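You operate a simulated robot arm through the tools that you are given. There is no shell and no other tool.

You are at the controls of a simulated robot arm. One attempt, no reset.

JOB
Sand the brown felt hat smooth on the lathe at slow speed.
Fine: use the red pad and put it back; switch off; leave the lever at Slow and the hat on the lathe. Set down upright: pad.

Only the result counts: the job must be done as asked and must still hold three seconds after the hand-in. Knocking over, shifting, dropping, spilling or breaking anything else fails it.

ROBOT AND FRAMES
A 7-joint arm with a two-finger parallel gripper, fixed in place. Base frame: the origin is on the floor under the middle of its stand, x ahead of it, y to its left, z up. Lengths are in mm, angles in degrees, forces in N, time in s.
With the tool pointing down near the work surface it reaches from about 400 to 900 mm from the base axis. Its first joint turns from -143.0 to 143.0 degrees. Payload 3 kg.
The TCP is the grasp point between the finger pads, 30 mm short of the fingertips. In the tool frame z runs along the fingers and y along their closing line. The gripper opens to 94 mm. The fingers are 28 mm wide and 10 mm thick; the gripper's body (50 by 96 mm) begins 55 mm behind the TCP.
Orientation is that of the tool frame in the base frame, as a unit quaternion [x, y, z, w]. With the fingers straight down and closing along the base's y, the tool's x points along the base's -x, its y along +y and its z along -z.

CONTROLS
- The arm moves only by the tool step_arm. Its argument "plan" is a list of rows, each a list of 6 numbers: the shift along the tool's x, y, z in cm, then the turn, a rotation vector about the tool's x, y, z in degrees. In form: [[dx, dy, dz, ax, ay, az], ...]. A call has 1 to 20 rows; each row is the pose to reach, as a shift and turn from the pose commanded when the call began, along the tool's axes at that moment. "gripper" is the gripper command, from -1 (fully open) to 1 (shut), values between in proportion, set as the call begins (left out, the last holds). Rows are played at 5 a second. More than 50 mm and 8.6 degrees between two rows, or a gripper value outside its range, and nothing of the call is played. A pose out of reach is approached as far as the arm can. The call stops where the force on the tool passes 60 N (or 10 N more than at its start, if that is more) or the arm is blocked; 0.2 s more then pass. Each finger travels about 72 mm/s and halts on what it meets, pressing with about 22 N; the grip force reading is that of the motor and also rises with nothing between the fingers. The clock runs only during rows and for 0.2 s after the last one: add rows that repeat a pose to give the fingers time. The reply holds the time, the measured pose of the TCP, the force on the tool along the base axes, the opening and the grip force, in the units named above and with some noise, with the torque about the TCP (base axes, N m) and any sound that the robot's microphone picked up.
- Cameras (640 x 400 px; columns grow to the right, rows downward): "scene" is fixed at [50.1, 501, 1494]; the picture's right is [-0.19, -0.98, 0.00], its down [-0.52, 0.10, -0.85] and it looks along [0.83, -0.16, -0.53] (base axes); focal length 288 px, centre (320, 200). "wrist" rides on the gripper at [76, 14, -103] in the tool frame; the picture's right is [-0.18, 0.98, 0.00], its down [-0.75, -0.14, -0.64] and it looks along [-0.63, -0.12, 0.77] (tool axes); focal length 243 px, centre (320, 200). There is no depth. A picture from a camera that has moved, and an enlarged one, comes with that camera's place and axes in the base frame and with its lens.
- snapshot(camera): a new picture of that camera. The clock stands still meanwhile.
- close_up(camera, box): a new picture of the part [left, top, right, bottom] of that camera's present view, enlarged. The clock stands still meanwhile.
- close_job(): hands the job in; it is judged then, once.

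Nothing tells you positions but the pictures and the camera data. Unless the task says otherwise, let go and move clear before handing in.

The tools are called after ">>>" by a JSON object that holds its "api" and its "payload". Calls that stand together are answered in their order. step_arm: Moves the arm, as the interface text tells. Its arguments: {"type":"object","properties":{"plan":{"type":"array","items":{"type":"array","items":{"type":"number"}}},"gripper":{"type":"number"}},"required":["plan"]} The other tools are called the same way: snapshot (camera) takes a picture; close_up (camera, box) takes an enlarged picture of a part of a camera's view; close_job () hands the job in.

At the start:

```text
time_s: 0.0
tool_pos: [515.8, 147.5, 1321.9]
orientation: [0.0, 1.0, 0.0, 0.0]
wrist_force: [0.3, -0.6, 0.5]
ft_torque: [-0.03, 0.01, 0.02]
finger_gap: 93.9
gripper_force: 0.1
```

scene: 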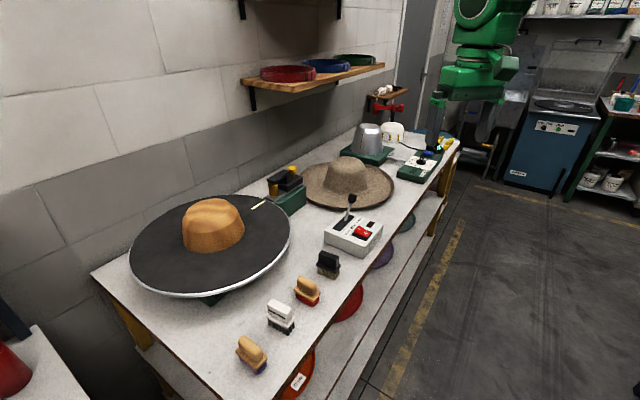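
wrist: 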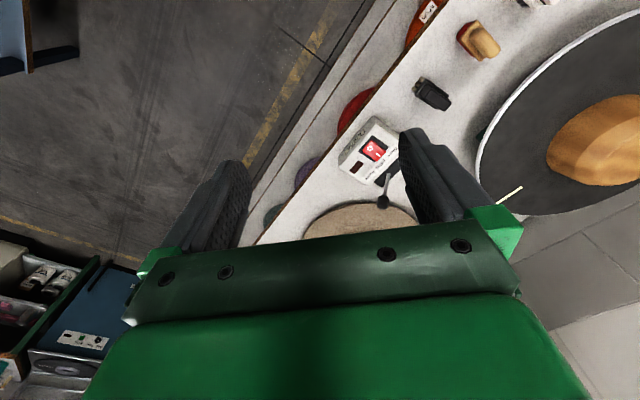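

I see a workbench with a lathe (a dark disc with a tan wooden block), a brown felt hat, a control box with a lever and red switch, and four pads. I'll look closer at each before moving.

>>> {"api": "close_up", "payload": {"camera": "scene", "box": [220, 220, 400, 390]}}

>>> {"api": "close_up", "payload": {"camera": "scene", "box": [300, 180, 400, 270]}}

>>> {"api": "close_up", "payload": {"camera": "scene", "box": [110, 160, 310, 310]}}

>>> {"api": "close_up", "payload": {"camera": "scene", "box": [240, 110, 470, 230]}}

>>> {"api": "close_up", "payload": {"camera": "wrist", "box": [320, 0, 640, 220]}}

```text
2.35 times, centred on (310, 305) of scene
camera zoom: at [50.1, 501.0, 1494.0], right [-0.19, -0.98, 0.0], down [-0.52, 0.1, -0.85], along [0.83, -0.16, -0.53], focal length 679 px, centre (344, -47)
```

zoom: 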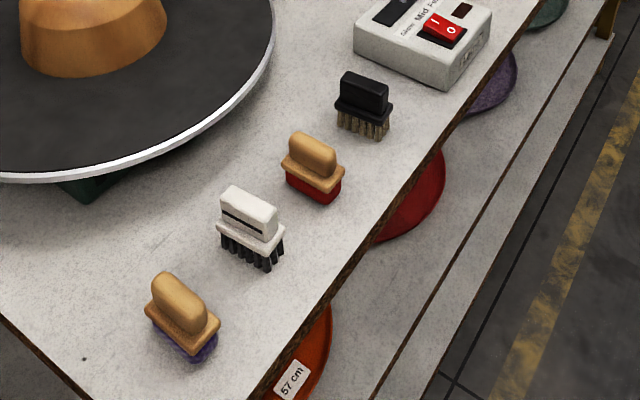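

```text
4.44 times, centred on (350, 225) of scene
camera zoom: at [50.1, 501.0, 1494.0], right [-0.19, -0.98, 0.0], down [-0.52, 0.1, -0.85], along [0.83, -0.16, -0.53], focal length 1282 px, centre (187, 89)
```

zoom: 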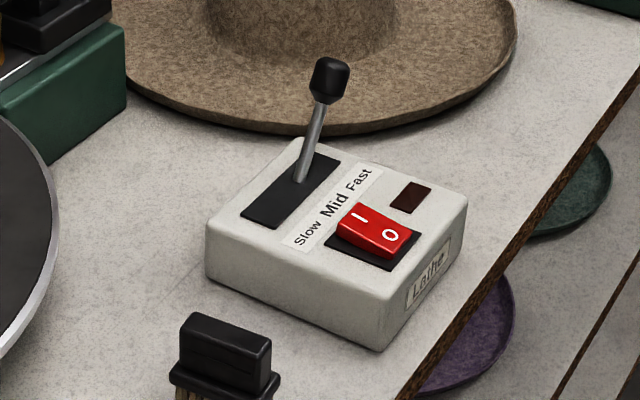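

```text
2.67 times, centred on (210, 235) of scene
camera zoom: at [50.1, 501.0, 1494.0], right [-0.19, -0.98, 0.0], down [-0.52, 0.1, -0.85], along [0.83, -0.16, -0.53], focal length 769 px, centre (613, 107)
```

zoom: 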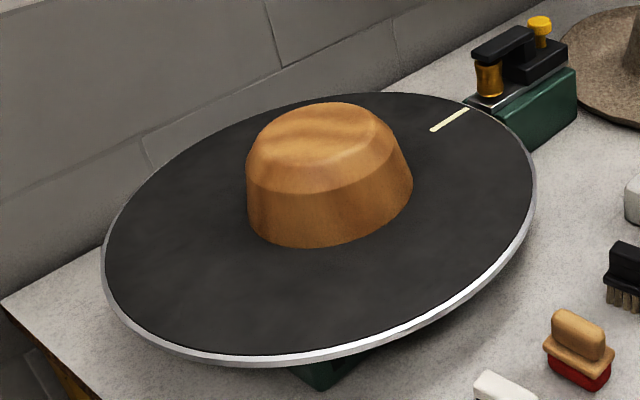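

```text
2.78 times, centred on (355, 170) of scene
camera zoom: at [50.1, 501.0, 1494.0], right [-0.19, -0.98, 0.0], down [-0.52, 0.1, -0.85], along [0.83, -0.16, -0.53], focal length 803 px, centre (223, 284)
```

zoom: 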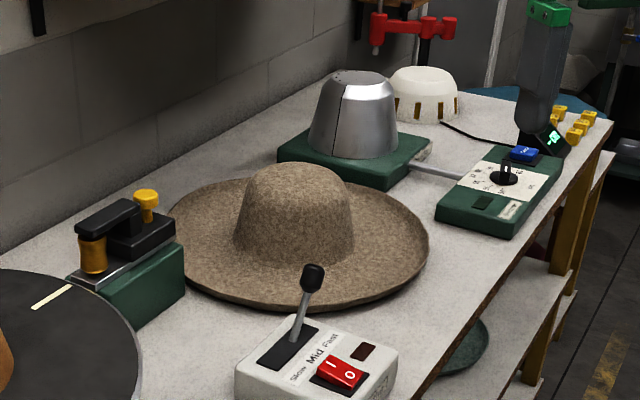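

```text
1.82 times, centred on (480, 110) of wrist
camera zoom: at [439.7, 160.7, 1424.8], right [0.18, 0.98, 0.0], down [0.75, -0.14, 0.64], along [0.63, -0.12, -0.77], focal length 441 px, centre (29, 364)
```

zoom: 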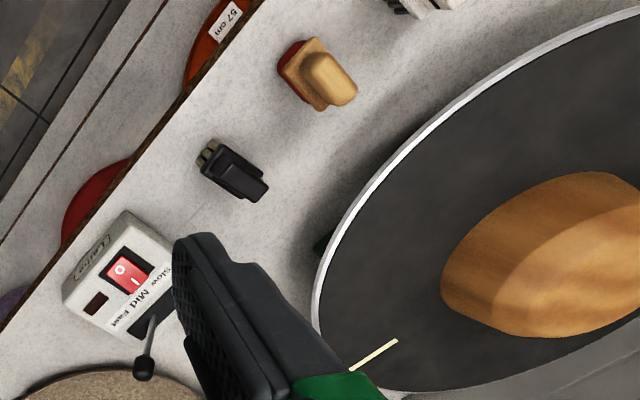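

I take the bench to run diagonally: red pad near (557, 437), switch box near (730, 234), lathe disc near (735, 680), the felt hat lying beyond the box near (1130, 170). I'll turn the wrist camera toward the lathe to see it better.

>>> {"api": "step_arm", "payload": {"plan": [[0, 0, 0, 0, 0, -8], [0, 0, 0, 0, 0, -16], [0, 0, 0, 0, 0, -24], [0, 0, 0, 0, 0, -32], [0, 0, 0, 0, 0, -40]], "gripper": -1}}

>>> {"api": "snapshot", "payload": {"camera": "wrist"}}

>>> {"api": "snapshot", "payload": {"camera": "scene"}}

```text
time_s: 1.2
tool_pos: [516.0, 147.8, 1322.2]
orientation: [-0.342, 0.94, 0.0, 0.0]
wrist_force: [-0.1, 0.0, 0.1]
ft_torque: [0.0, -0.03, 0.01]
finger_gap: 93.9
gripper_force: 0.1
```

```text
taken
camera wrist: at [448.9, 108.3, 1424.7], right [-0.49, 0.87, 0.0], down [0.67, 0.38, 0.64], along [0.56, 0.32, -0.77], focal length 243 px, centre (320, 200)
```

wrist: 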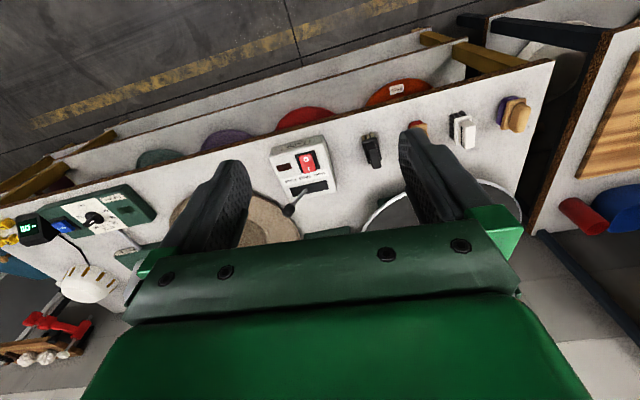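

```text
taken
```

scene: 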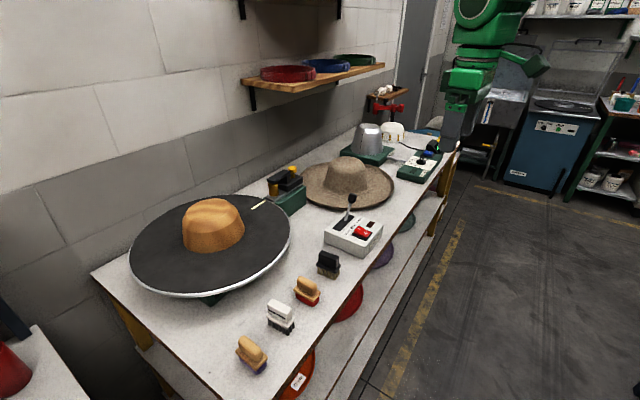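

The bench front faces the robot diagonally; the lathe carries a wooden block and the felt hat lies on the bench behind the switch box. I'll move the hand to look at the lathe and then at the hat with the wrist tilted outward.

>>> {"api": "step_arm", "payload": {"plan": [[-0.9, 3.2, 1, 0, 0, -4], [-1.9, 6.4, 2, 0, 0, -8], [-2.8, 9.6, 3, 0, 0, -12], [-3.7, 12.8, 4, 0, 0, -15], [-4.7, 15.9, 5, 0, 0, -15]]}}

>>> {"api": "step_arm", "payload": {"plan": [[0, 0, 0, 0, -8, 0], [0, 0, 0, 0, -16, 0], [0, 0, 0, 0, -24, 0], [0, 0, 0, 0, -32, 0], [0, 0, 0, 0, -32, 0]]}}

>>> {"api": "snapshot", "payload": {"camera": "wrist"}}

>>> {"api": "snapshot", "payload": {"camera": "scene"}}

```text
time_s: 2.4
tool_pos: [450.0, 301.6, 1270.8]
orientation: [-0.462, 0.887, 0.001, 0.001]
wrist_force: [0.2, -0.1, -0.4]
ft_torque: [-0.01, -0.01, -0.03]
finger_gap: 94.3
gripper_force: 0.1
```

```text
time_s: 3.6
tool_pos: [449.1, 300.0, 1272.1]
orientation: [-0.444, 0.852, 0.128, 0.245]
wrist_force: [0.4, 0.4, -0.9]
ft_torque: [0.0, 0.0, -0.03]
finger_gap: 94.0
gripper_force: 0.1
```

```text
taken
camera wrist: at [370.0, 209.5, 1318.8], right [-0.72, 0.69, 0.1], down [0.29, 0.16, 0.94], along [0.64, 0.7, -0.31], focal length 243 px, centre (320, 200)
```

wrist: 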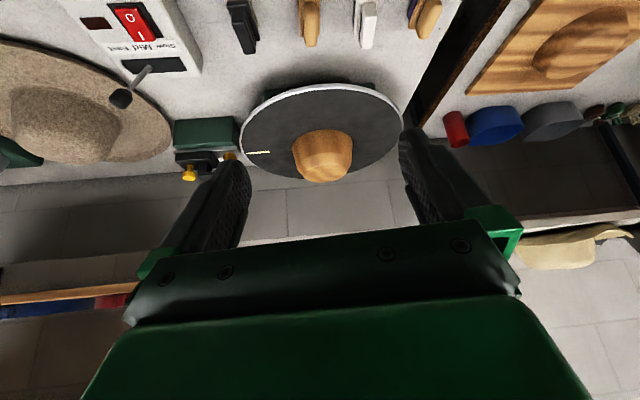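

```text
taken
```

scene: 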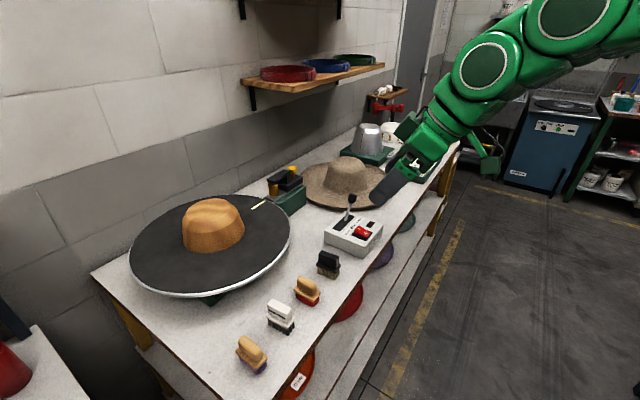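

The wrist view now shows the lathe, the hat and the lever box well. I'll enlarge these parts.

>>> {"api": "close_up", "payload": {"camera": "wrist", "box": [220, 60, 420, 200]}}

>>> {"api": "close_up", "payload": {"camera": "wrist", "box": [0, 0, 240, 190]}}

>>> {"api": "close_up", "payload": {"camera": "wrist", "box": [200, 0, 460, 100]}}

```text
2.86 times, centred on (320, 130) of wrist
camera zoom: at [370.0, 209.5, 1318.8], right [-0.72, 0.69, 0.1], down [0.29, 0.16, 0.94], along [0.64, 0.7, -0.31], focal length 693 px, centre (320, 400)
```

zoom: 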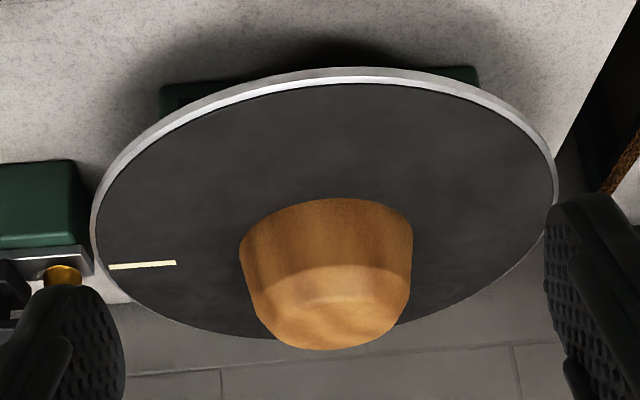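

```text
2.11 times, centred on (120, 95) of wrist
camera zoom: at [370.0, 209.5, 1318.8], right [-0.72, 0.69, 0.1], down [0.29, 0.16, 0.94], along [0.64, 0.7, -0.31], focal length 511 px, centre (741, 421)
```

zoom: 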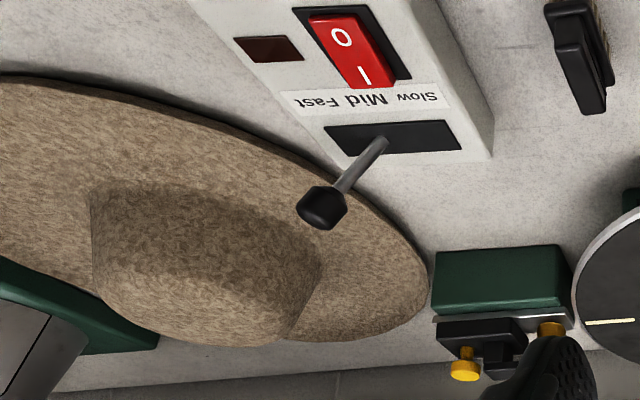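

```text
2.46 times, centred on (330, 50) of wrist
camera zoom: at [370.0, 209.5, 1318.8], right [-0.72, 0.69, 0.1], down [0.29, 0.16, 0.94], along [0.64, 0.7, -0.31], focal length 597 px, centre (295, 569)
```

zoom: 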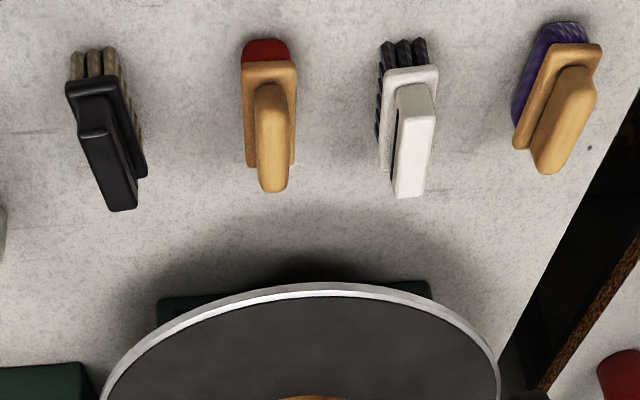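

The lathe disc centre comes out near (754, 669) with its top at z≈965, and the block stands about 80 mm above it. I need a more exact reading of the bench height, hat, lever box and red pad, so I'll enlarge further.

>>> {"api": "close_up", "payload": {"camera": "wrist", "box": [60, 0, 210, 110]}}

>>> {"api": "close_up", "payload": {"camera": "scene", "box": [315, 190, 390, 265]}}

>>> {"api": "close_up", "payload": {"camera": "wrist", "box": [285, 0, 345, 60]}}

>>> {"api": "close_up", "payload": {"camera": "scene", "box": [285, 265, 330, 315]}}

>>> {"api": "close_up", "payload": {"camera": "scene", "box": [295, 145, 405, 215]}}

>>> {"api": "close_up", "payload": {"camera": "wrist", "box": [0, 30, 180, 180]}}

```text
3.64 times, centred on (135, 55) of wrist
camera zoom: at [370.0, 209.5, 1318.8], right [-0.72, 0.69, 0.1], down [0.29, 0.16, 0.94], along [0.64, 0.7, -0.31], focal length 882 px, centre (993, 727)
```

zoom: 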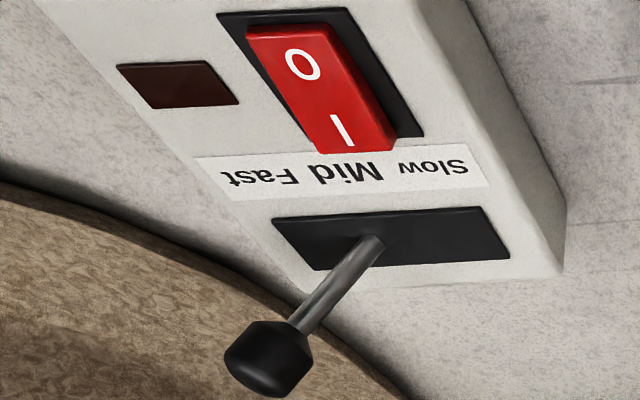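

```text
5.33 times, centred on (352, 228) of scene
camera zoom: at [50.1, 501.0, 1494.0], right [-0.19, -0.98, 0.0], down [-0.52, 0.1, -0.85], along [0.83, -0.16, -0.53], focal length 1539 px, centre (147, 53)
```

zoom: 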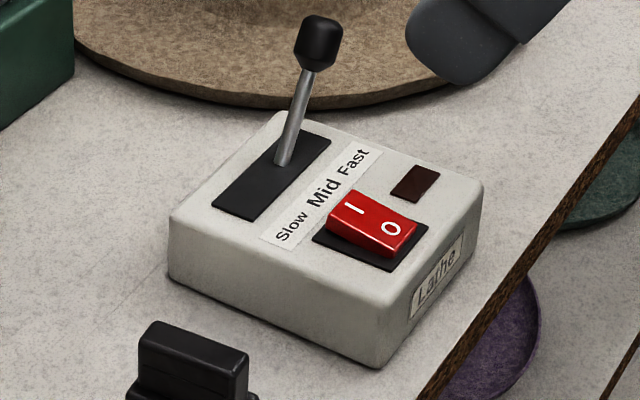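

```text
6.67 times, centred on (315, 30) of wrist
camera zoom: at [370.0, 209.5, 1318.8], right [-0.72, 0.69, 0.1], down [0.29, 0.16, 0.94], along [0.64, 0.7, -0.31], focal length 1618 px, centre (353, 1333)
```

zoom: 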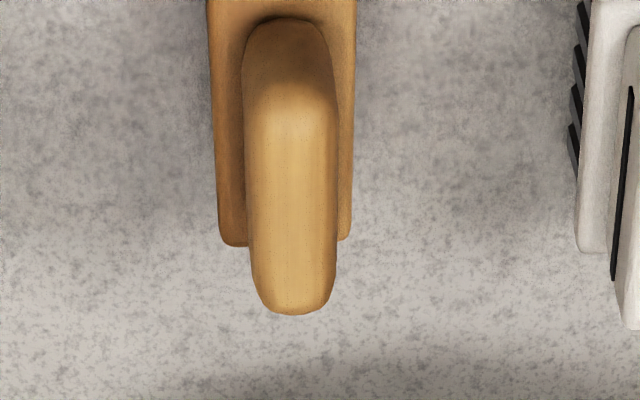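

```text
8.00 times, centred on (308, 290) of scene
camera zoom: at [50.1, 501.0, 1494.0], right [-0.19, -0.98, 0.0], down [-0.52, 0.1, -0.85], along [0.83, -0.16, -0.53], focal length 2308 px, centre (420, -520)
```

zoom: 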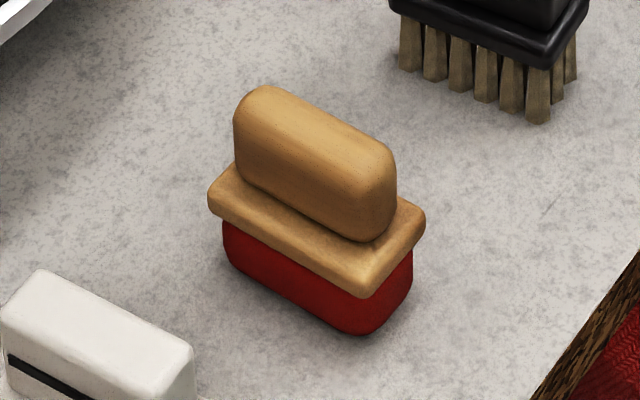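

```text
5.71 times, centred on (350, 180) of scene
camera zoom: at [50.1, 501.0, 1494.0], right [-0.19, -0.98, 0.0], down [-0.52, 0.1, -0.85], along [0.83, -0.16, -0.53], focal length 1649 px, centre (149, 314)
```

zoom: 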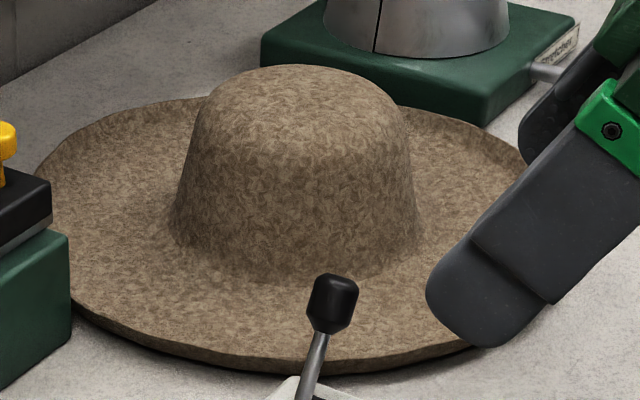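

```text
2.67 times, centred on (90, 105) of wrist
camera zoom: at [370.0, 209.5, 1318.8], right [-0.72, 0.69, 0.1], down [0.29, 0.16, 0.94], along [0.64, 0.7, -0.31], focal length 647 px, centre (933, 453)
```

zoom: 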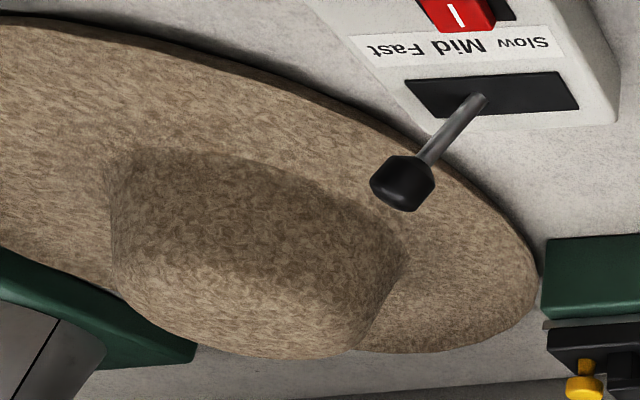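

Bench top is at z≈863, the hat centre near (1145, 165) with the brim's near edge near (934, 134), and the speed lever is leaning to Fast. I'll bring the wrist camera lower in front of the hat to see how high the brim edge stands above the bench.

>>> {"api": "step_arm", "payload": {"plan": [[1.73, -3.61, 2.61, 2.39, 0, 3.81], [3.45, -7.23, 5.21, 4.78, 0, 7.62], [5.18, -10.84, 7.82, 7.17, 0, 11.43], [6.9, -14.46, 10.43, 9.56, 0, 15.24], [8.63, -18.07, 13.04, 11.95, 0, 19.05], [10.35, -21.68, 15.64, 14.34, 0, 22.86], [12.08, -25.3, 18.25, 16.73, 0, 26.67], [13.8, -28.91, 20.86, 19.12, 0, 30.48], [15.53, -32.53, 23.46, 21.51, 0, 34.29], [17.25, -36.14, 26.07, 23.9, 0, 38.1], [17.25, -36.14, 26.07, 23.9, 0, 38.1]]}}

>>> {"api": "snapshot", "payload": {"camera": "wrist"}}

>>> {"api": "snapshot", "payload": {"camera": "scene"}}

```text
time_s: 6.0
tool_pos: [740.4, 86.7, 960.8]
orientation: [-0.084, 0.958, 0.024, 0.274]
wrist_force: [-0.2, -0.9, -0.4]
ft_torque: [0.03, -0.05, 0.0]
finger_gap: 93.8
gripper_force: 0.1
```

```text
taken
camera wrist: at [621.3, 78.9, 1007.2], right [-0.02, 1.0, 0.1], down [0.32, -0.09, 0.94], along [0.95, 0.05, -0.32], focal length 243 px, centre (320, 200)
```

wrist: 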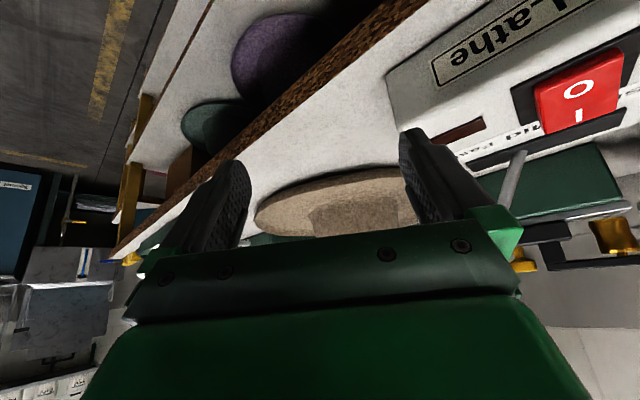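

```text
taken
```

scene: 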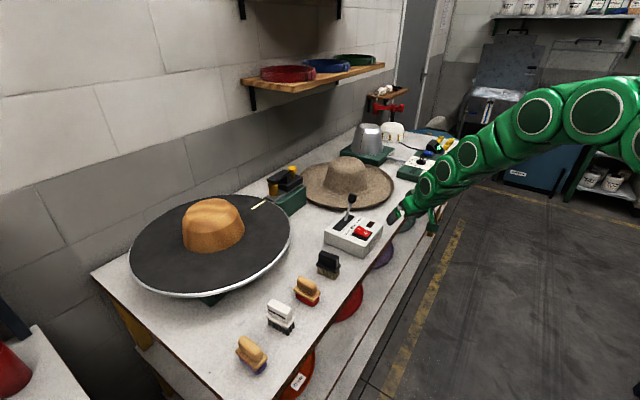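

>>> {"api": "close_up", "payload": {"camera": "wrist", "box": [230, 140, 430, 260]}}

>>> {"api": "close_up", "payload": {"camera": "wrist", "box": [240, 150, 340, 215]}}

>>> {"api": "close_up", "payload": {"camera": "wrist", "box": [320, 150, 420, 215]}}

```text
3.20 times, centred on (330, 200) of wrist
camera zoom: at [621.3, 78.9, 1007.2], right [-0.02, 1.0, 0.1], down [0.32, -0.09, 0.94], along [0.95, 0.05, -0.32], focal length 776 px, centre (288, 200)
```

zoom: 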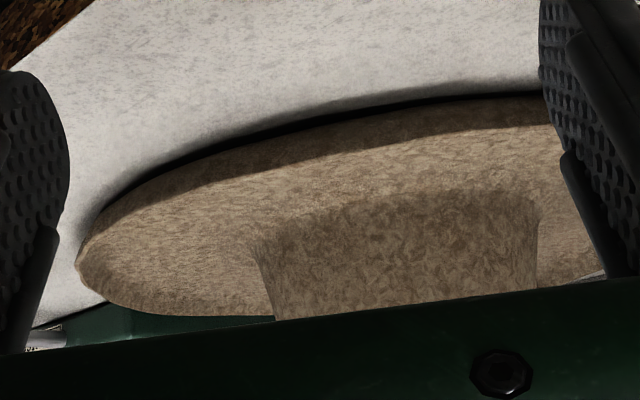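

```text
6.15 times, centred on (290, 182) of wrist
camera zoom: at [621.3, 78.9, 1007.2], right [-0.02, 1.0, 0.1], down [0.32, -0.09, 0.94], along [0.95, 0.05, -0.32], focal length 1493 px, centre (505, 308)
```

zoom: 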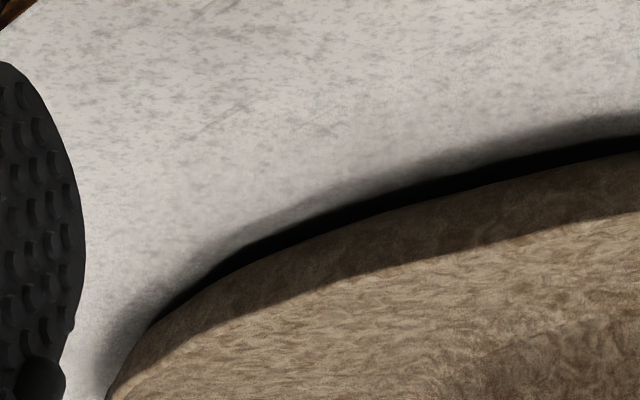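

```text
6.15 times, centred on (370, 182) of wrist
camera zoom: at [621.3, 78.9, 1007.2], right [-0.02, 1.0, 0.1], down [0.32, -0.09, 0.94], along [0.95, 0.05, -0.32], focal length 1493 px, centre (12, 308)
```

zoom: 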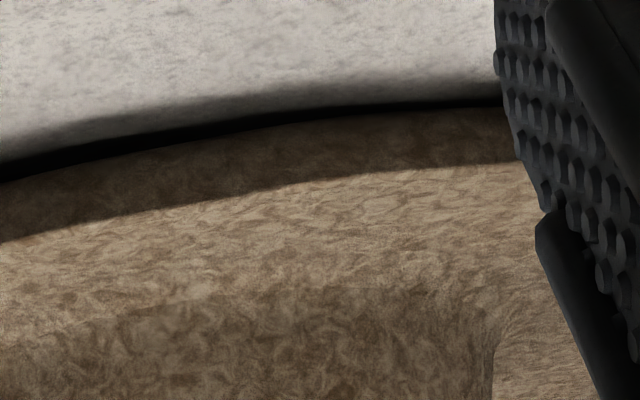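

The image is upside-down; the brim edge seems thick with a narrow dark gap beneath. I need sharper views of the brim edge from the scene camera.

>>> {"api": "close_up", "payload": {"camera": "scene", "box": [355, 185, 395, 210]}}

>>> {"api": "close_up", "payload": {"camera": "scene", "box": [300, 190, 340, 215]}}

>>> {"api": "close_up", "payload": {"camera": "scene", "box": [295, 150, 400, 215]}}

>>> {"api": "close_up", "payload": {"camera": "wrist", "box": [340, 155, 400, 190]}}

```text
16.00 times, centred on (375, 198) of scene
camera zoom: at [50.1, 501.0, 1494.0], right [-0.19, -0.98, 0.0], down [-0.52, 0.1, -0.85], along [0.83, -0.16, -0.53], focal length 4616 px, centre (-560, 240)
```

zoom: 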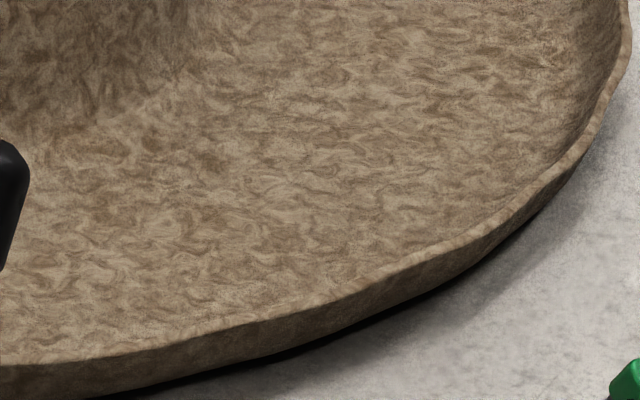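

```text
16.00 times, centred on (320, 202) of scene
camera zoom: at [50.1, 501.0, 1494.0], right [-0.19, -0.98, 0.0], down [-0.52, 0.1, -0.85], along [0.83, -0.16, -0.53], focal length 4616 px, centre (320, 160)
```

zoom: 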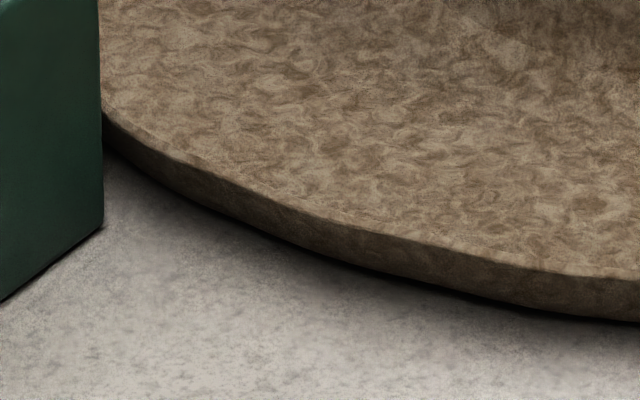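

```text
6.10 times, centred on (348, 182) of scene
camera zoom: at [50.1, 501.0, 1494.0], right [-0.19, -0.98, 0.0], down [-0.52, 0.1, -0.85], along [0.83, -0.16, -0.53], focal length 1758 px, centre (152, 307)
```

zoom: 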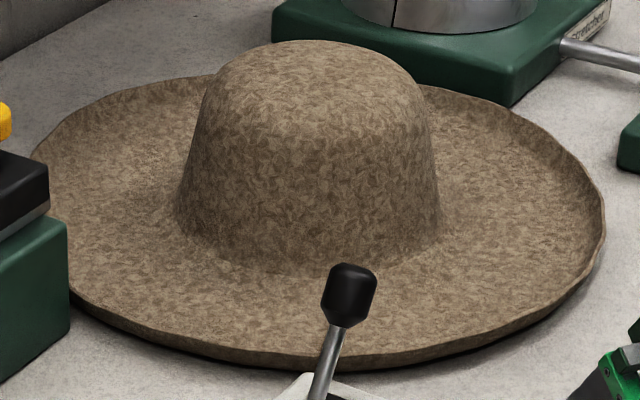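

```text
10.67 times, centred on (370, 172) of wrist
camera zoom: at [621.3, 78.9, 1007.2], right [-0.02, 1.0, 0.1], down [0.32, -0.09, 0.94], along [0.95, 0.05, -0.32], focal length 2588 px, centre (-213, 493)
```

zoom: 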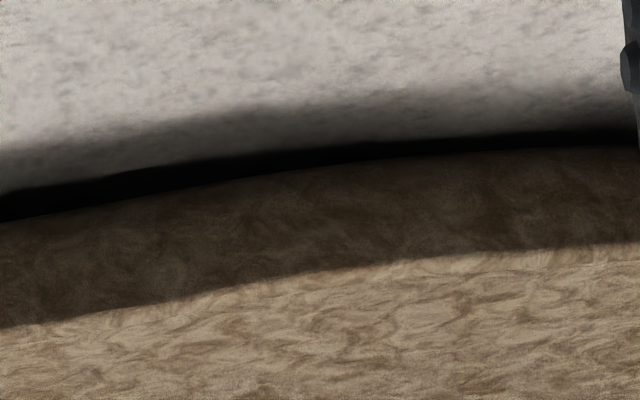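

The hat brim has an upturned lip (rim about z≈889, radius ≈215 mm around (1137, 170)), so it can be pinched from the robot's side. First I'll set the lever: knob at Fast near (832, 238, 988); I'll untilt, close the fingers and get above its far side.

>>> {"api": "step_arm", "payload": {"plan": [[-1.6, 0, -2.55, 0, 8, 0], [-3.2, 0, -5.1, 0, 16, 0], [-4.75, 0, -7.65, 0, 24, 0], [-6.35, 0, -10.2, 0, 31.8, 0], [-6.35, 0, -10.2, 0, 31.8, 0]], "gripper": 1}}

```text
time_s: 7.2
tool_pos: [741.6, 85.7, 1080.2]
orientation: [-0.087, 0.996, -0.001, 0.002]
wrist_force: [0.3, 0.0, -0.1]
ft_torque: [0.02, 0.01, 0.02]
finger_gap: 0.1
gripper_force: 21.7
```

>>> {"api": "step_arm", "payload": {"plan": [[-2.8, 1.96, 0, 0, 0, -7], [-5.65, 3.92, 0, 0, 0, -14], [-8.5, 5.9, 0, 0, 0, -21], [-11.3, 7.85, 0, 0, 0, -28], [-14.1, 9.8, 0, 0, 0, -35], [-14.1, 9.8, 0, 0, 0, -35]]}}

>>> {"api": "snapshot", "payload": {"camera": "wrist"}}

>>> {"api": "close_up", "payload": {"camera": "scene", "box": [290, 130, 430, 260]}}

```text
time_s: 8.6
tool_pos: [832.5, 197.5, 1077.8]
orientation: [-0.383, 0.924, -0.001, 0.002]
wrist_force: [-0.1, -0.1, 0.1]
ft_torque: [-0.01, 0.0, 0.03]
finger_gap: 0.0
gripper_force: 21.8
out of reach, approached as far as the arm can: row 5, 6
```

```text
taken
camera wrist: at [768.6, 152.6, 1180.3], right [-0.57, 0.82, 0.0], down [0.63, 0.43, 0.64], along [0.53, 0.36, -0.76], focal length 243 px, centre (320, 200)
```

wrist: 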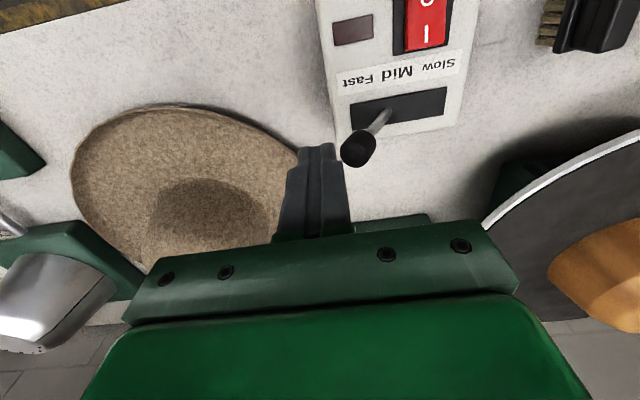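

```text
3.08 times, centred on (360, 195) of scene
camera zoom: at [50.1, 501.0, 1494.0], right [-0.19, -0.98, 0.0], down [-0.52, 0.1, -0.85], along [0.83, -0.16, -0.53], focal length 888 px, centre (197, 215)
```

zoom: 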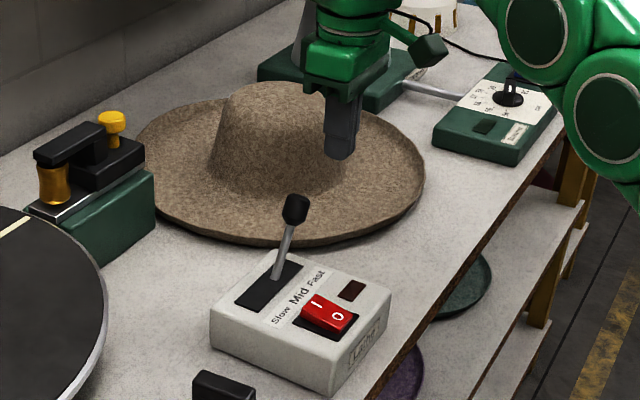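

At this height the straight-down reach ends at about 856 mm, so I'll tilt the tool outward 15° to gain reach and see where it settles, still above the knob.

>>> {"api": "step_arm", "payload": {"plan": [[0, 0, 0, 0, -7.5, 0], [0, 0, 0, 0, -15, 0], [0, 0, 0, 0, -15, 0]]}}

```text
time_s: 9.4
tool_pos: [832.8, 199.3, 1079.0]
orientation: [-0.38, 0.915, 0.049, 0.123]
wrist_force: [-0.1, 0.7, 0.2]
ft_torque: [0.02, -0.01, 0.04]
finger_gap: 0.2
gripper_force: 22.1
```

The command frame follows the reached pose. Now I'll shift to the Fast side of the knob and lower the closed fingertips to knob height.

>>> {"api": "step_arm", "payload": {"plan": [[-2.31, -0.6, 0.63, 0, 0, 0], [-2.31, -0.6, 0.63, 0, 0, 0], [-1.8, -0.6, 2.5, 0, 0, 0], [-1.3, -0.6, 4.4, 0, 0, 0], [-0.75, -0.6, 6.4, 0, 0, 0], [-0.24, -0.6, 8.24, 0, 0, 0], [-0.24, -0.6, 8.24, 0, 0, 0]]}}

>>> {"api": "close_up", "payload": {"camera": "scene", "box": [290, 130, 430, 260]}}

>>> {"api": "snapshot", "payload": {"camera": "wrist"}}

```text
time_s: 11.0
tool_pos: [855.5, 212.2, 998.2]
orientation: [-0.38, 0.915, 0.05, 0.123]
wrist_force: [-0.9, -0.5, 0.3]
ft_torque: [0.0, 0.01, 0.01]
finger_gap: 0.0
gripper_force: 22.5
```

```text
3.08 times, centred on (360, 195) of scene
camera zoom: at [50.1, 501.0, 1494.0], right [-0.19, -0.98, 0.0], down [-0.52, 0.1, -0.85], along [0.83, -0.16, -0.53], focal length 888 px, centre (197, 215)
```

zoom: 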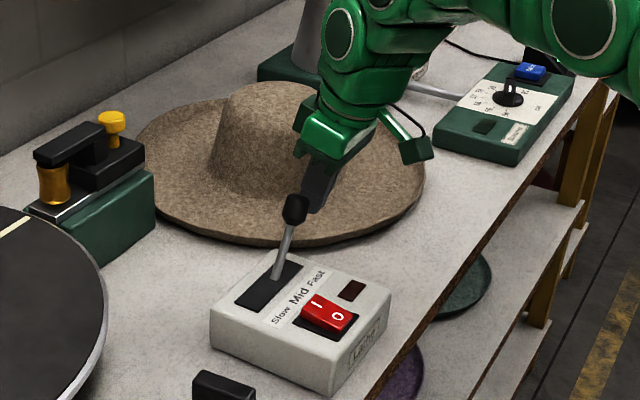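

```text
taken
camera wrist: at [774.3, 149.1, 1077.4], right [-0.57, 0.82, 0.04], down [0.49, 0.3, 0.82], along [0.66, 0.49, -0.57], focal length 243 px, centre (320, 200)
```

wrist: 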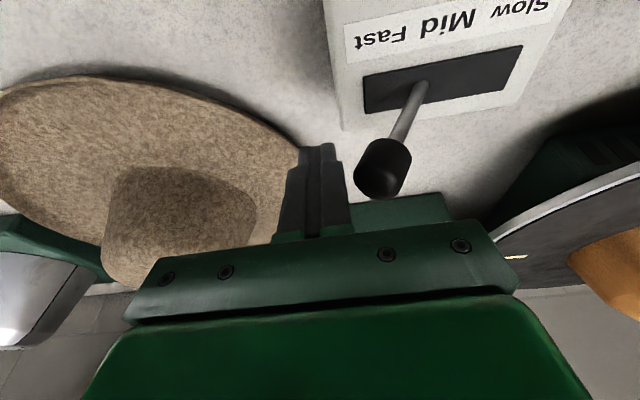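

The closed fingers stand on the Fast side of the knob. I'll push along the slot toward Slow.

>>> {"api": "step_arm", "payload": {"plan": [[0, 1.0, 0, 0, 0, 0], [0, 2.0, 0, 0, 0, 0], [0, 3.0, 0, 0, 0, 0], [0, 4.0, 0, 0, 0, 0], [0, 5.0, 0, 0, 0, 0], [0, 6.0, 0, 0, 0, 0], [0, 7.0, 0, 0, 0, 0], [0, 8.0, 0, 0, 0, 0], [0, 9.0, 0, 0, 0, 0], [0, 10.0, 0, 0, 0, 0], [0, 11.0, 0, 0, 0, 0], [0, 12.0, 0, 0, 0, 0]]}}

>>> {"api": "close_up", "payload": {"camera": "scene", "box": [290, 130, 430, 260]}}

>>> {"api": "snapshot", "payload": {"camera": "wrist"}}

```text
time_s: 11.8
tool_pos: [839.5, 226.6, 1004.3]
orientation: [-0.377, 0.916, 0.047, 0.13]
wrist_force: [4.3, -5.3, 11.4]
ft_torque: [0.13, 0.1, 0.03]
finger_gap: 0.0
gripper_force: 21.7
stopped in row 3: the force on the tool passed its limit at 66 N (the readings are from after the stop); the commanded pose is now the measured one
```

```text
3.08 times, centred on (360, 195) of scene
camera zoom: at [50.1, 501.0, 1494.0], right [-0.19, -0.98, 0.0], down [-0.52, 0.1, -0.85], along [0.83, -0.16, -0.53], focal length 888 px, centre (197, 215)
```

zoom: 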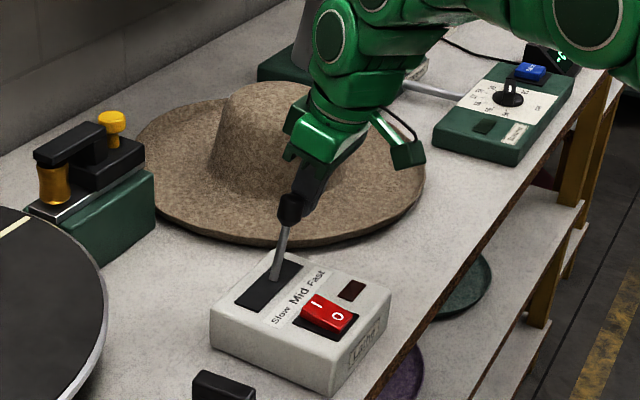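

```text
taken
camera wrist: at [758.2, 164.8, 1082.4], right [-0.57, 0.82, 0.04], down [0.48, 0.29, 0.83], along [0.67, 0.49, -0.56], focal length 243 px, centre (320, 200)
```

wrist: 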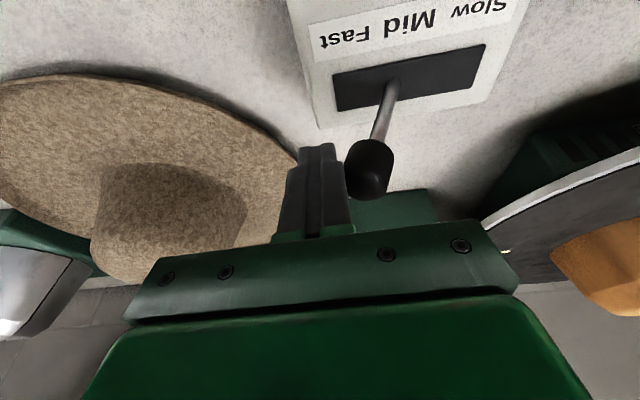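

The force limit tripped as the lever started to move; it seems stiff or I moved too fast. I'll push again more slowly, following the knob's arc.

>>> {"api": "step_arm", "payload": {"plan": [[-0.03, 0.3, -0.1, 0, 0, 0], [-0.06, 0.6, -0.2, 0, 0, 0], [-0.09, 0.9, -0.32, 0, 0, 0], [-0.12, 1.2, -0.43, 0, 0, 0], [-0.15, 1.5, -0.54, 0, 0, 0], [-0.18, 1.8, -0.64, 0, 0, 0], [-0.2, 2.1, -0.72, 0, 0, 0], [-0.22, 2.4, -0.8, 0, 0, 0]]}}

>>> {"api": "snapshot", "payload": {"camera": "wrist"}}

```text
time_s: 13.6
tool_pos: [822.9, 243.8, 1011.4]
orientation: [-0.378, 0.915, 0.047, 0.128]
wrist_force: [-0.1, 0.5, -0.5]
ft_torque: [-0.01, -0.01, -0.03]
finger_gap: 0.1
gripper_force: 22.0
```

```text
taken
camera wrist: at [740.8, 182.2, 1089.8], right [-0.57, 0.82, 0.04], down [0.48, 0.29, 0.82], along [0.67, 0.49, -0.57], focal length 243 px, centre (320, 200)
```

wrist: 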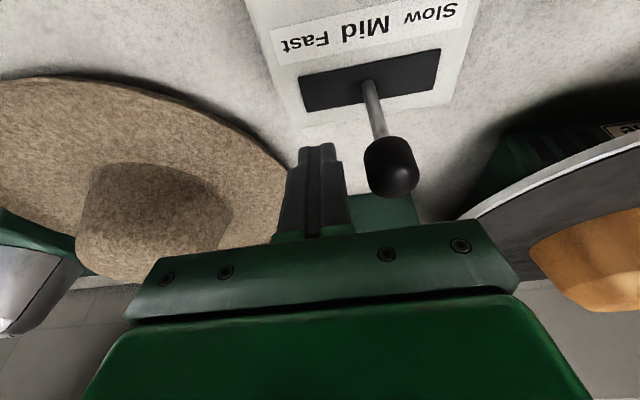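

The lever snapped to Mid (it has detents). I'll continue slowly to push it on into Slow.

>>> {"api": "step_arm", "payload": {"plan": [[0, 0.8, 0, 0, 0, 0], [0, 1.6, 0, 0, 0, 0], [0, 2.0, 0, 0, 0, 0], [0, 2.3, 0, 0, 0, 0], [0, 2.6, 0, 0, 0, 0], [0, 2.9, 0, 0, 0, 0], [0, 3.2, 0, 0, 0, 0], [0, 3.5, 0.02, 0, 0, 0], [0.01, 3.8, 0.04, 0, 0, 0], [0.02, 4.1, 0.08, 0, 0, 0], [0.03, 4.4, 0.12, 0, 0, 0], [0.05, 4.7, 0.17, 0, 0, 0], [0.06, 5.0, 0.22, 0, 0, 0], [0.08, 5.3, 0.28, 0, 0, 0], [0.1, 5.6, 0.35, 0, 0, 0], [0.12, 5.9, 0.42, 0, 0, 0]]}}

>>> {"api": "snapshot", "payload": {"camera": "wrist"}}

>>> {"api": "close_up", "payload": {"camera": "scene", "box": [290, 130, 430, 260]}}

```text
time_s: 17.0
tool_pos: [781.9, 285.5, 1006.8]
orientation: [-0.378, 0.915, 0.048, 0.129]
wrist_force: [-0.5, -0.7, -0.4]
ft_torque: [-0.02, -0.04, 0.0]
finger_gap: 0.0
gripper_force: 22.1
```

```text
taken
camera wrist: at [699.2, 223.7, 1084.6], right [-0.57, 0.82, 0.04], down [0.48, 0.29, 0.82], along [0.67, 0.49, -0.57], focal length 243 px, centre (320, 200)
```

wrist: 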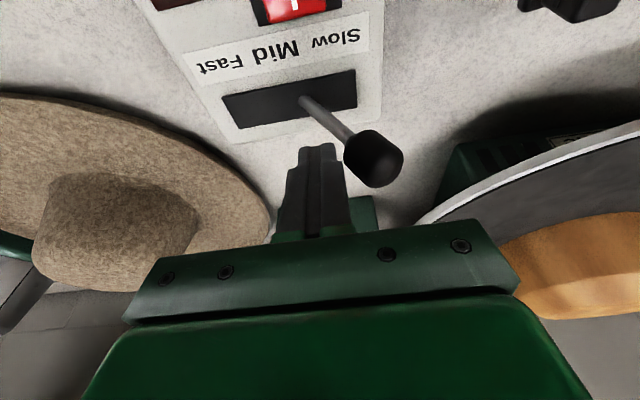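

```text
3.08 times, centred on (360, 195) of scene
camera zoom: at [50.1, 501.0, 1494.0], right [-0.19, -0.98, 0.0], down [-0.52, 0.1, -0.85], along [0.83, -0.16, -0.53], focal length 888 px, centre (197, 215)
```

zoom: 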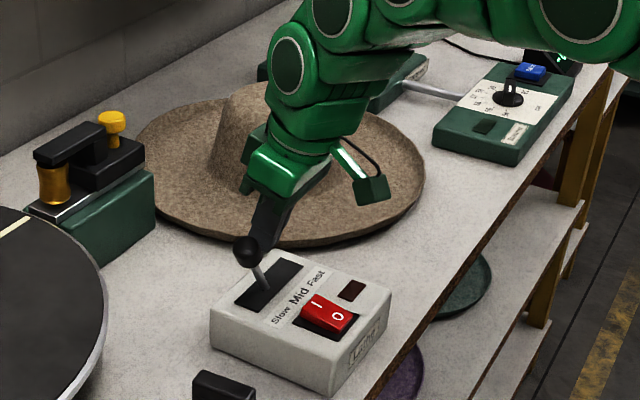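

The lever now leans toward Slow. I'll nudge it gently a little further to make sure it is fully in the Slow position.

>>> {"api": "step_arm", "payload": {"plan": [[0, 0.3, 0, 0, 0, 0], [0, 0.6, 0, 0, 0, 0], [0, 0.9, 0, 0, 0, 0], [0, 1.2, 0.05, 0, 0, 0], [0, 1.5, 0.1, 0, 0, 0]]}}

>>> {"api": "close_up", "payload": {"camera": "wrist", "box": [180, 0, 460, 200]}}

```text
time_s: 18.2
tool_pos: [775.9, 290.0, 1008.3]
orientation: [-0.375, 0.917, 0.045, 0.132]
wrist_force: [23.4, -12.5, -7.7]
ft_torque: [-0.3, -0.54, -0.24]
finger_gap: 0.0
gripper_force: 22.5
stopped in row 5: the force on the tool passed its limit at 65 N (the readings are from after the stop); the commanded pose is now the measured one
```

```text
2.00 times, centred on (320, 100) of wrist
camera zoom: at [693.1, 228.8, 1084.9], right [-0.56, 0.83, 0.03], down [0.48, 0.29, 0.83], along [0.67, 0.48, -0.56], focal length 485 px, centre (320, 400)
```

zoom: 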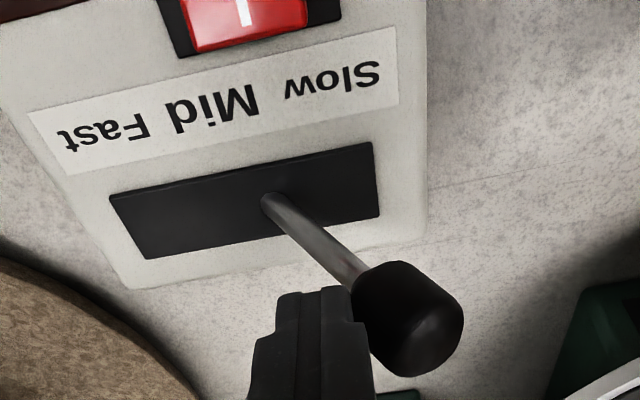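

The lever hit its end stop at Slow. I'll back the finger off and rise, then check the lever.

>>> {"api": "step_arm", "payload": {"plan": [[0, -1.0, 0, 0, 0, 0], [0, -2.0, 0, 0, 0, 0], [-0.9, -2.0, -3.2, 0, 0, 0], [-1.8, -2.0, -6.4, 0, 0, 0], [-2.7, -2.0, -9.6, 0, 0, 0]]}}

>>> {"api": "close_up", "payload": {"camera": "scene", "box": [290, 130, 430, 260]}}

>>> {"api": "snapshot", "payload": {"camera": "wrist"}}

```text
time_s: 19.4
tool_pos: [786.2, 279.2, 1107.7]
orientation: [-0.375, 0.917, 0.045, 0.13]
wrist_force: [-0.7, 0.5, -0.4]
ft_torque: [-0.01, -0.02, 0.0]
finger_gap: 0.2
gripper_force: 21.6
```

```text
3.08 times, centred on (360, 195) of scene
camera zoom: at [50.1, 501.0, 1494.0], right [-0.19, -0.98, 0.0], down [-0.52, 0.1, -0.85], along [0.83, -0.16, -0.53], focal length 888 px, centre (197, 215)
```

zoom: 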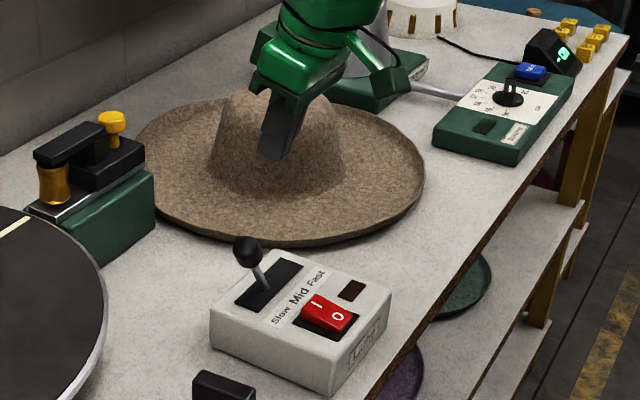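

```text
taken
camera wrist: at [704.4, 216.4, 1185.1], right [-0.56, 0.83, 0.04], down [0.48, 0.29, 0.83], along [0.67, 0.48, -0.56], focal length 243 px, centre (320, 200)
```

wrist: 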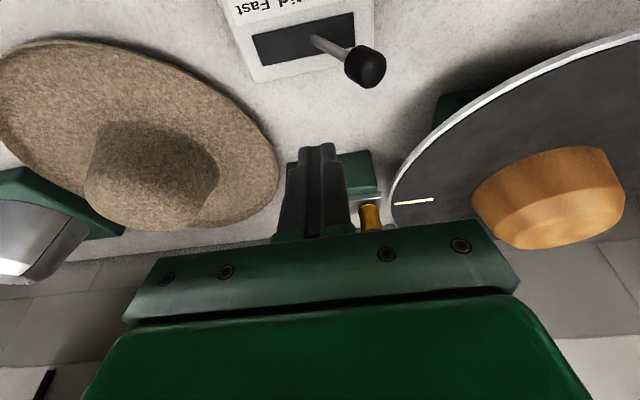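

The lever is at Slow. This view shows the whole hat, so I'll enlarge it to fix its position.

>>> {"api": "close_up", "payload": {"camera": "wrist", "box": [0, 20, 300, 240]}}

>>> {"api": "close_up", "payload": {"camera": "wrist", "box": [380, 20, 640, 260]}}

```text
1.82 times, centred on (150, 130) of wrist
camera zoom: at [704.4, 216.4, 1185.1], right [-0.56, 0.83, 0.04], down [0.48, 0.29, 0.83], along [0.67, 0.48, -0.56], focal length 441 px, centre (629, 327)
```

zoom: 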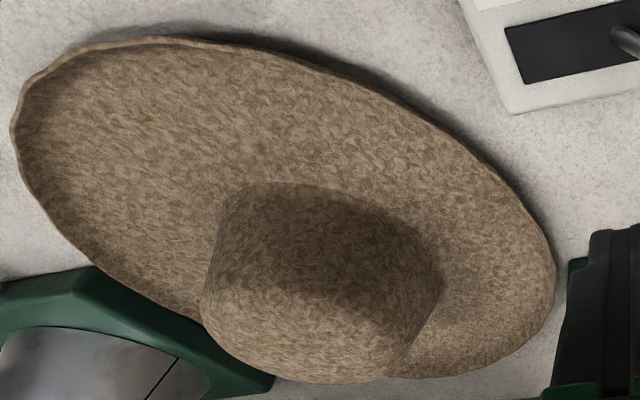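

```text
1.67 times, centred on (510, 140) of wrist
camera zoom: at [704.4, 216.4, 1185.1], right [-0.56, 0.83, 0.04], down [0.48, 0.29, 0.83], along [0.67, 0.48, -0.56], focal length 404 px, centre (3, 300)
```

zoom: 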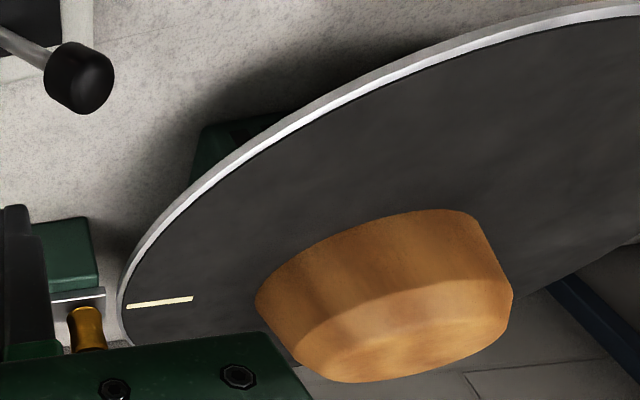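

Hat centre comes out at about (1134, 176) with rim radius 212; the lathe block centre at (760, 669). I'll now reorient the hand (closing line in a vertical radial plane, camera on the right) for pinching the near lip of the brim.

>>> {"api": "step_arm", "payload": {"plan": [[2.84, -1.7, -0.82, 0, 3.2, 0], [5.68, -3.4, -1.64, 0, 6.4, 0], [8.51, -5.1, -2.45, 0, 9.5, 0], [11.35, -6.8, -3.27, 0, 12.7, 0], [14.19, -8.5, -4.09, 0, 15.8, 0], [14.19, -8.5, -4.09, 0, 15.8, 0]], "gripper": 0.36}}

>>> {"api": "step_arm", "payload": {"plan": [[0, 0, 0, 0, 0, -7.75], [0, 0, 0, 0, 0, -15.5], [0, 0, 0, 0, 0, -23.2], [0, 0, 0, 0, 0, -31], [0, 0, 0, 0, 0, -38.7], [0, 0, 0, 0, 0, -46.5], [0, 0, 0, 0, 0, -54.2], [0, 0, 0, 0, 0, -54.2]]}}

```text
time_s: 20.8
tool_pos: [740.4, 115.9, 1109.4]
orientation: [-0.379, 0.925, -0.007, 0.004]
wrist_force: [-0.6, 0.8, -0.1]
ft_torque: [0.02, -0.01, -0.01]
finger_gap: 30.0
gripper_force: 0.0
```

```text
time_s: 22.6
tool_pos: [741.5, 115.1, 1108.1]
orientation: [0.759, -0.652, 0.008, -0.001]
wrist_force: [-0.7, -0.6, -0.6]
ft_torque: [-0.01, -0.02, 0.03]
finger_gap: 30.2
gripper_force: 0.1
```

The roll is right. Now tilt outward 38° and move to a pre-grasp point about 60 mm short of the near lip.

>>> {"api": "step_arm", "payload": {"plan": [[0, -2.3, 2.67, 6.33, 0, 0], [0, -4.6, 5.3, 12.67, 0, 0], [0, -7.0, 8.0, 19, 0, 0], [0, -9.3, 10.67, 25.33, 0, 0], [0, -11.6, 13.3, 31.67, 0, 0], [0, -13.9, 16.0, 38, 0, 0], [0, -13.9, 16.0, 38, 0, 0]]}}

>>> {"api": "snapshot", "payload": {"camera": "wrist"}}

>>> {"api": "close_up", "payload": {"camera": "scene", "box": [290, 130, 430, 260]}}

```text
time_s: 24.2
tool_pos: [882.1, 132.5, 951.0]
orientation: [0.717, -0.613, 0.219, -0.249]
wrist_force: [-0.5, 0.0, 0.2]
ft_torque: [0.0, 0.01, 0.0]
finger_gap: 30.2
gripper_force: 0.0
```

```text
taken
camera wrist: at [819.3, 45.6, 1021.5], right [-0.79, 0.06, -0.62], down [-0.4, 0.71, 0.58], along [0.47, 0.7, -0.53], focal length 243 px, centre (320, 200)
```

wrist: 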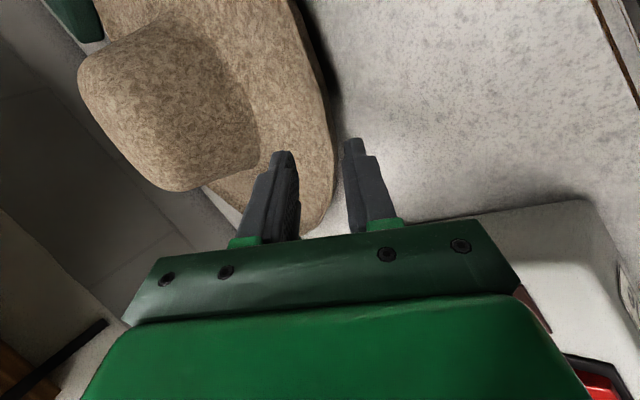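

```text
3.08 times, centred on (360, 195) of scene
camera zoom: at [50.1, 501.0, 1494.0], right [-0.19, -0.98, 0.0], down [-0.52, 0.1, -0.85], along [0.83, -0.16, -0.53], focal length 888 px, centre (197, 215)
```

zoom: 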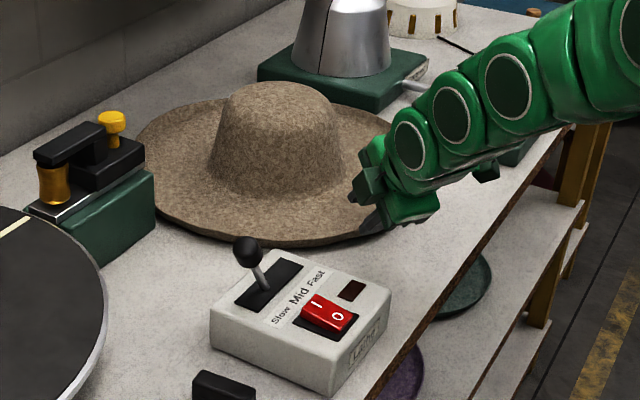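

The rim line runs between the two fingertips in the wrist view. I'll zoom to judge the alignment.

>>> {"api": "close_up", "payload": {"camera": "wrist", "box": [250, 60, 410, 240]}}

>>> {"api": "close_up", "payload": {"camera": "scene", "box": [335, 170, 405, 220]}}

```text
2.22 times, centred on (330, 150) of wrist
camera zoom: at [819.3, 45.6, 1021.5], right [-0.79, 0.06, -0.62], down [-0.4, 0.71, 0.58], along [0.47, 0.7, -0.53], focal length 539 px, centre (298, 311)
```

zoom: 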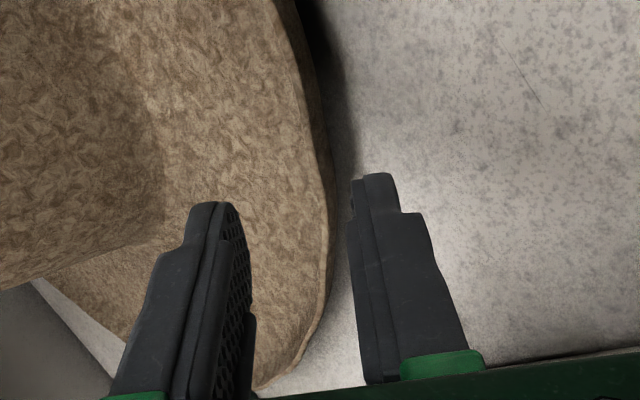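

```text
8.00 times, centred on (370, 195) of scene
camera zoom: at [50.1, 501.0, 1494.0], right [-0.19, -0.98, 0.0], down [-0.52, 0.1, -0.85], along [0.83, -0.16, -0.53], focal length 2308 px, centre (-80, 240)
```

zoom: 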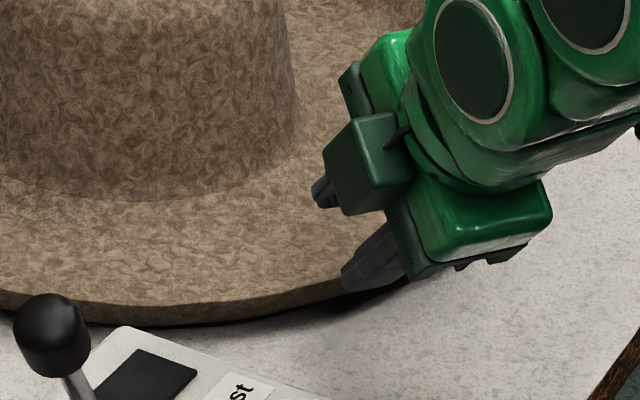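

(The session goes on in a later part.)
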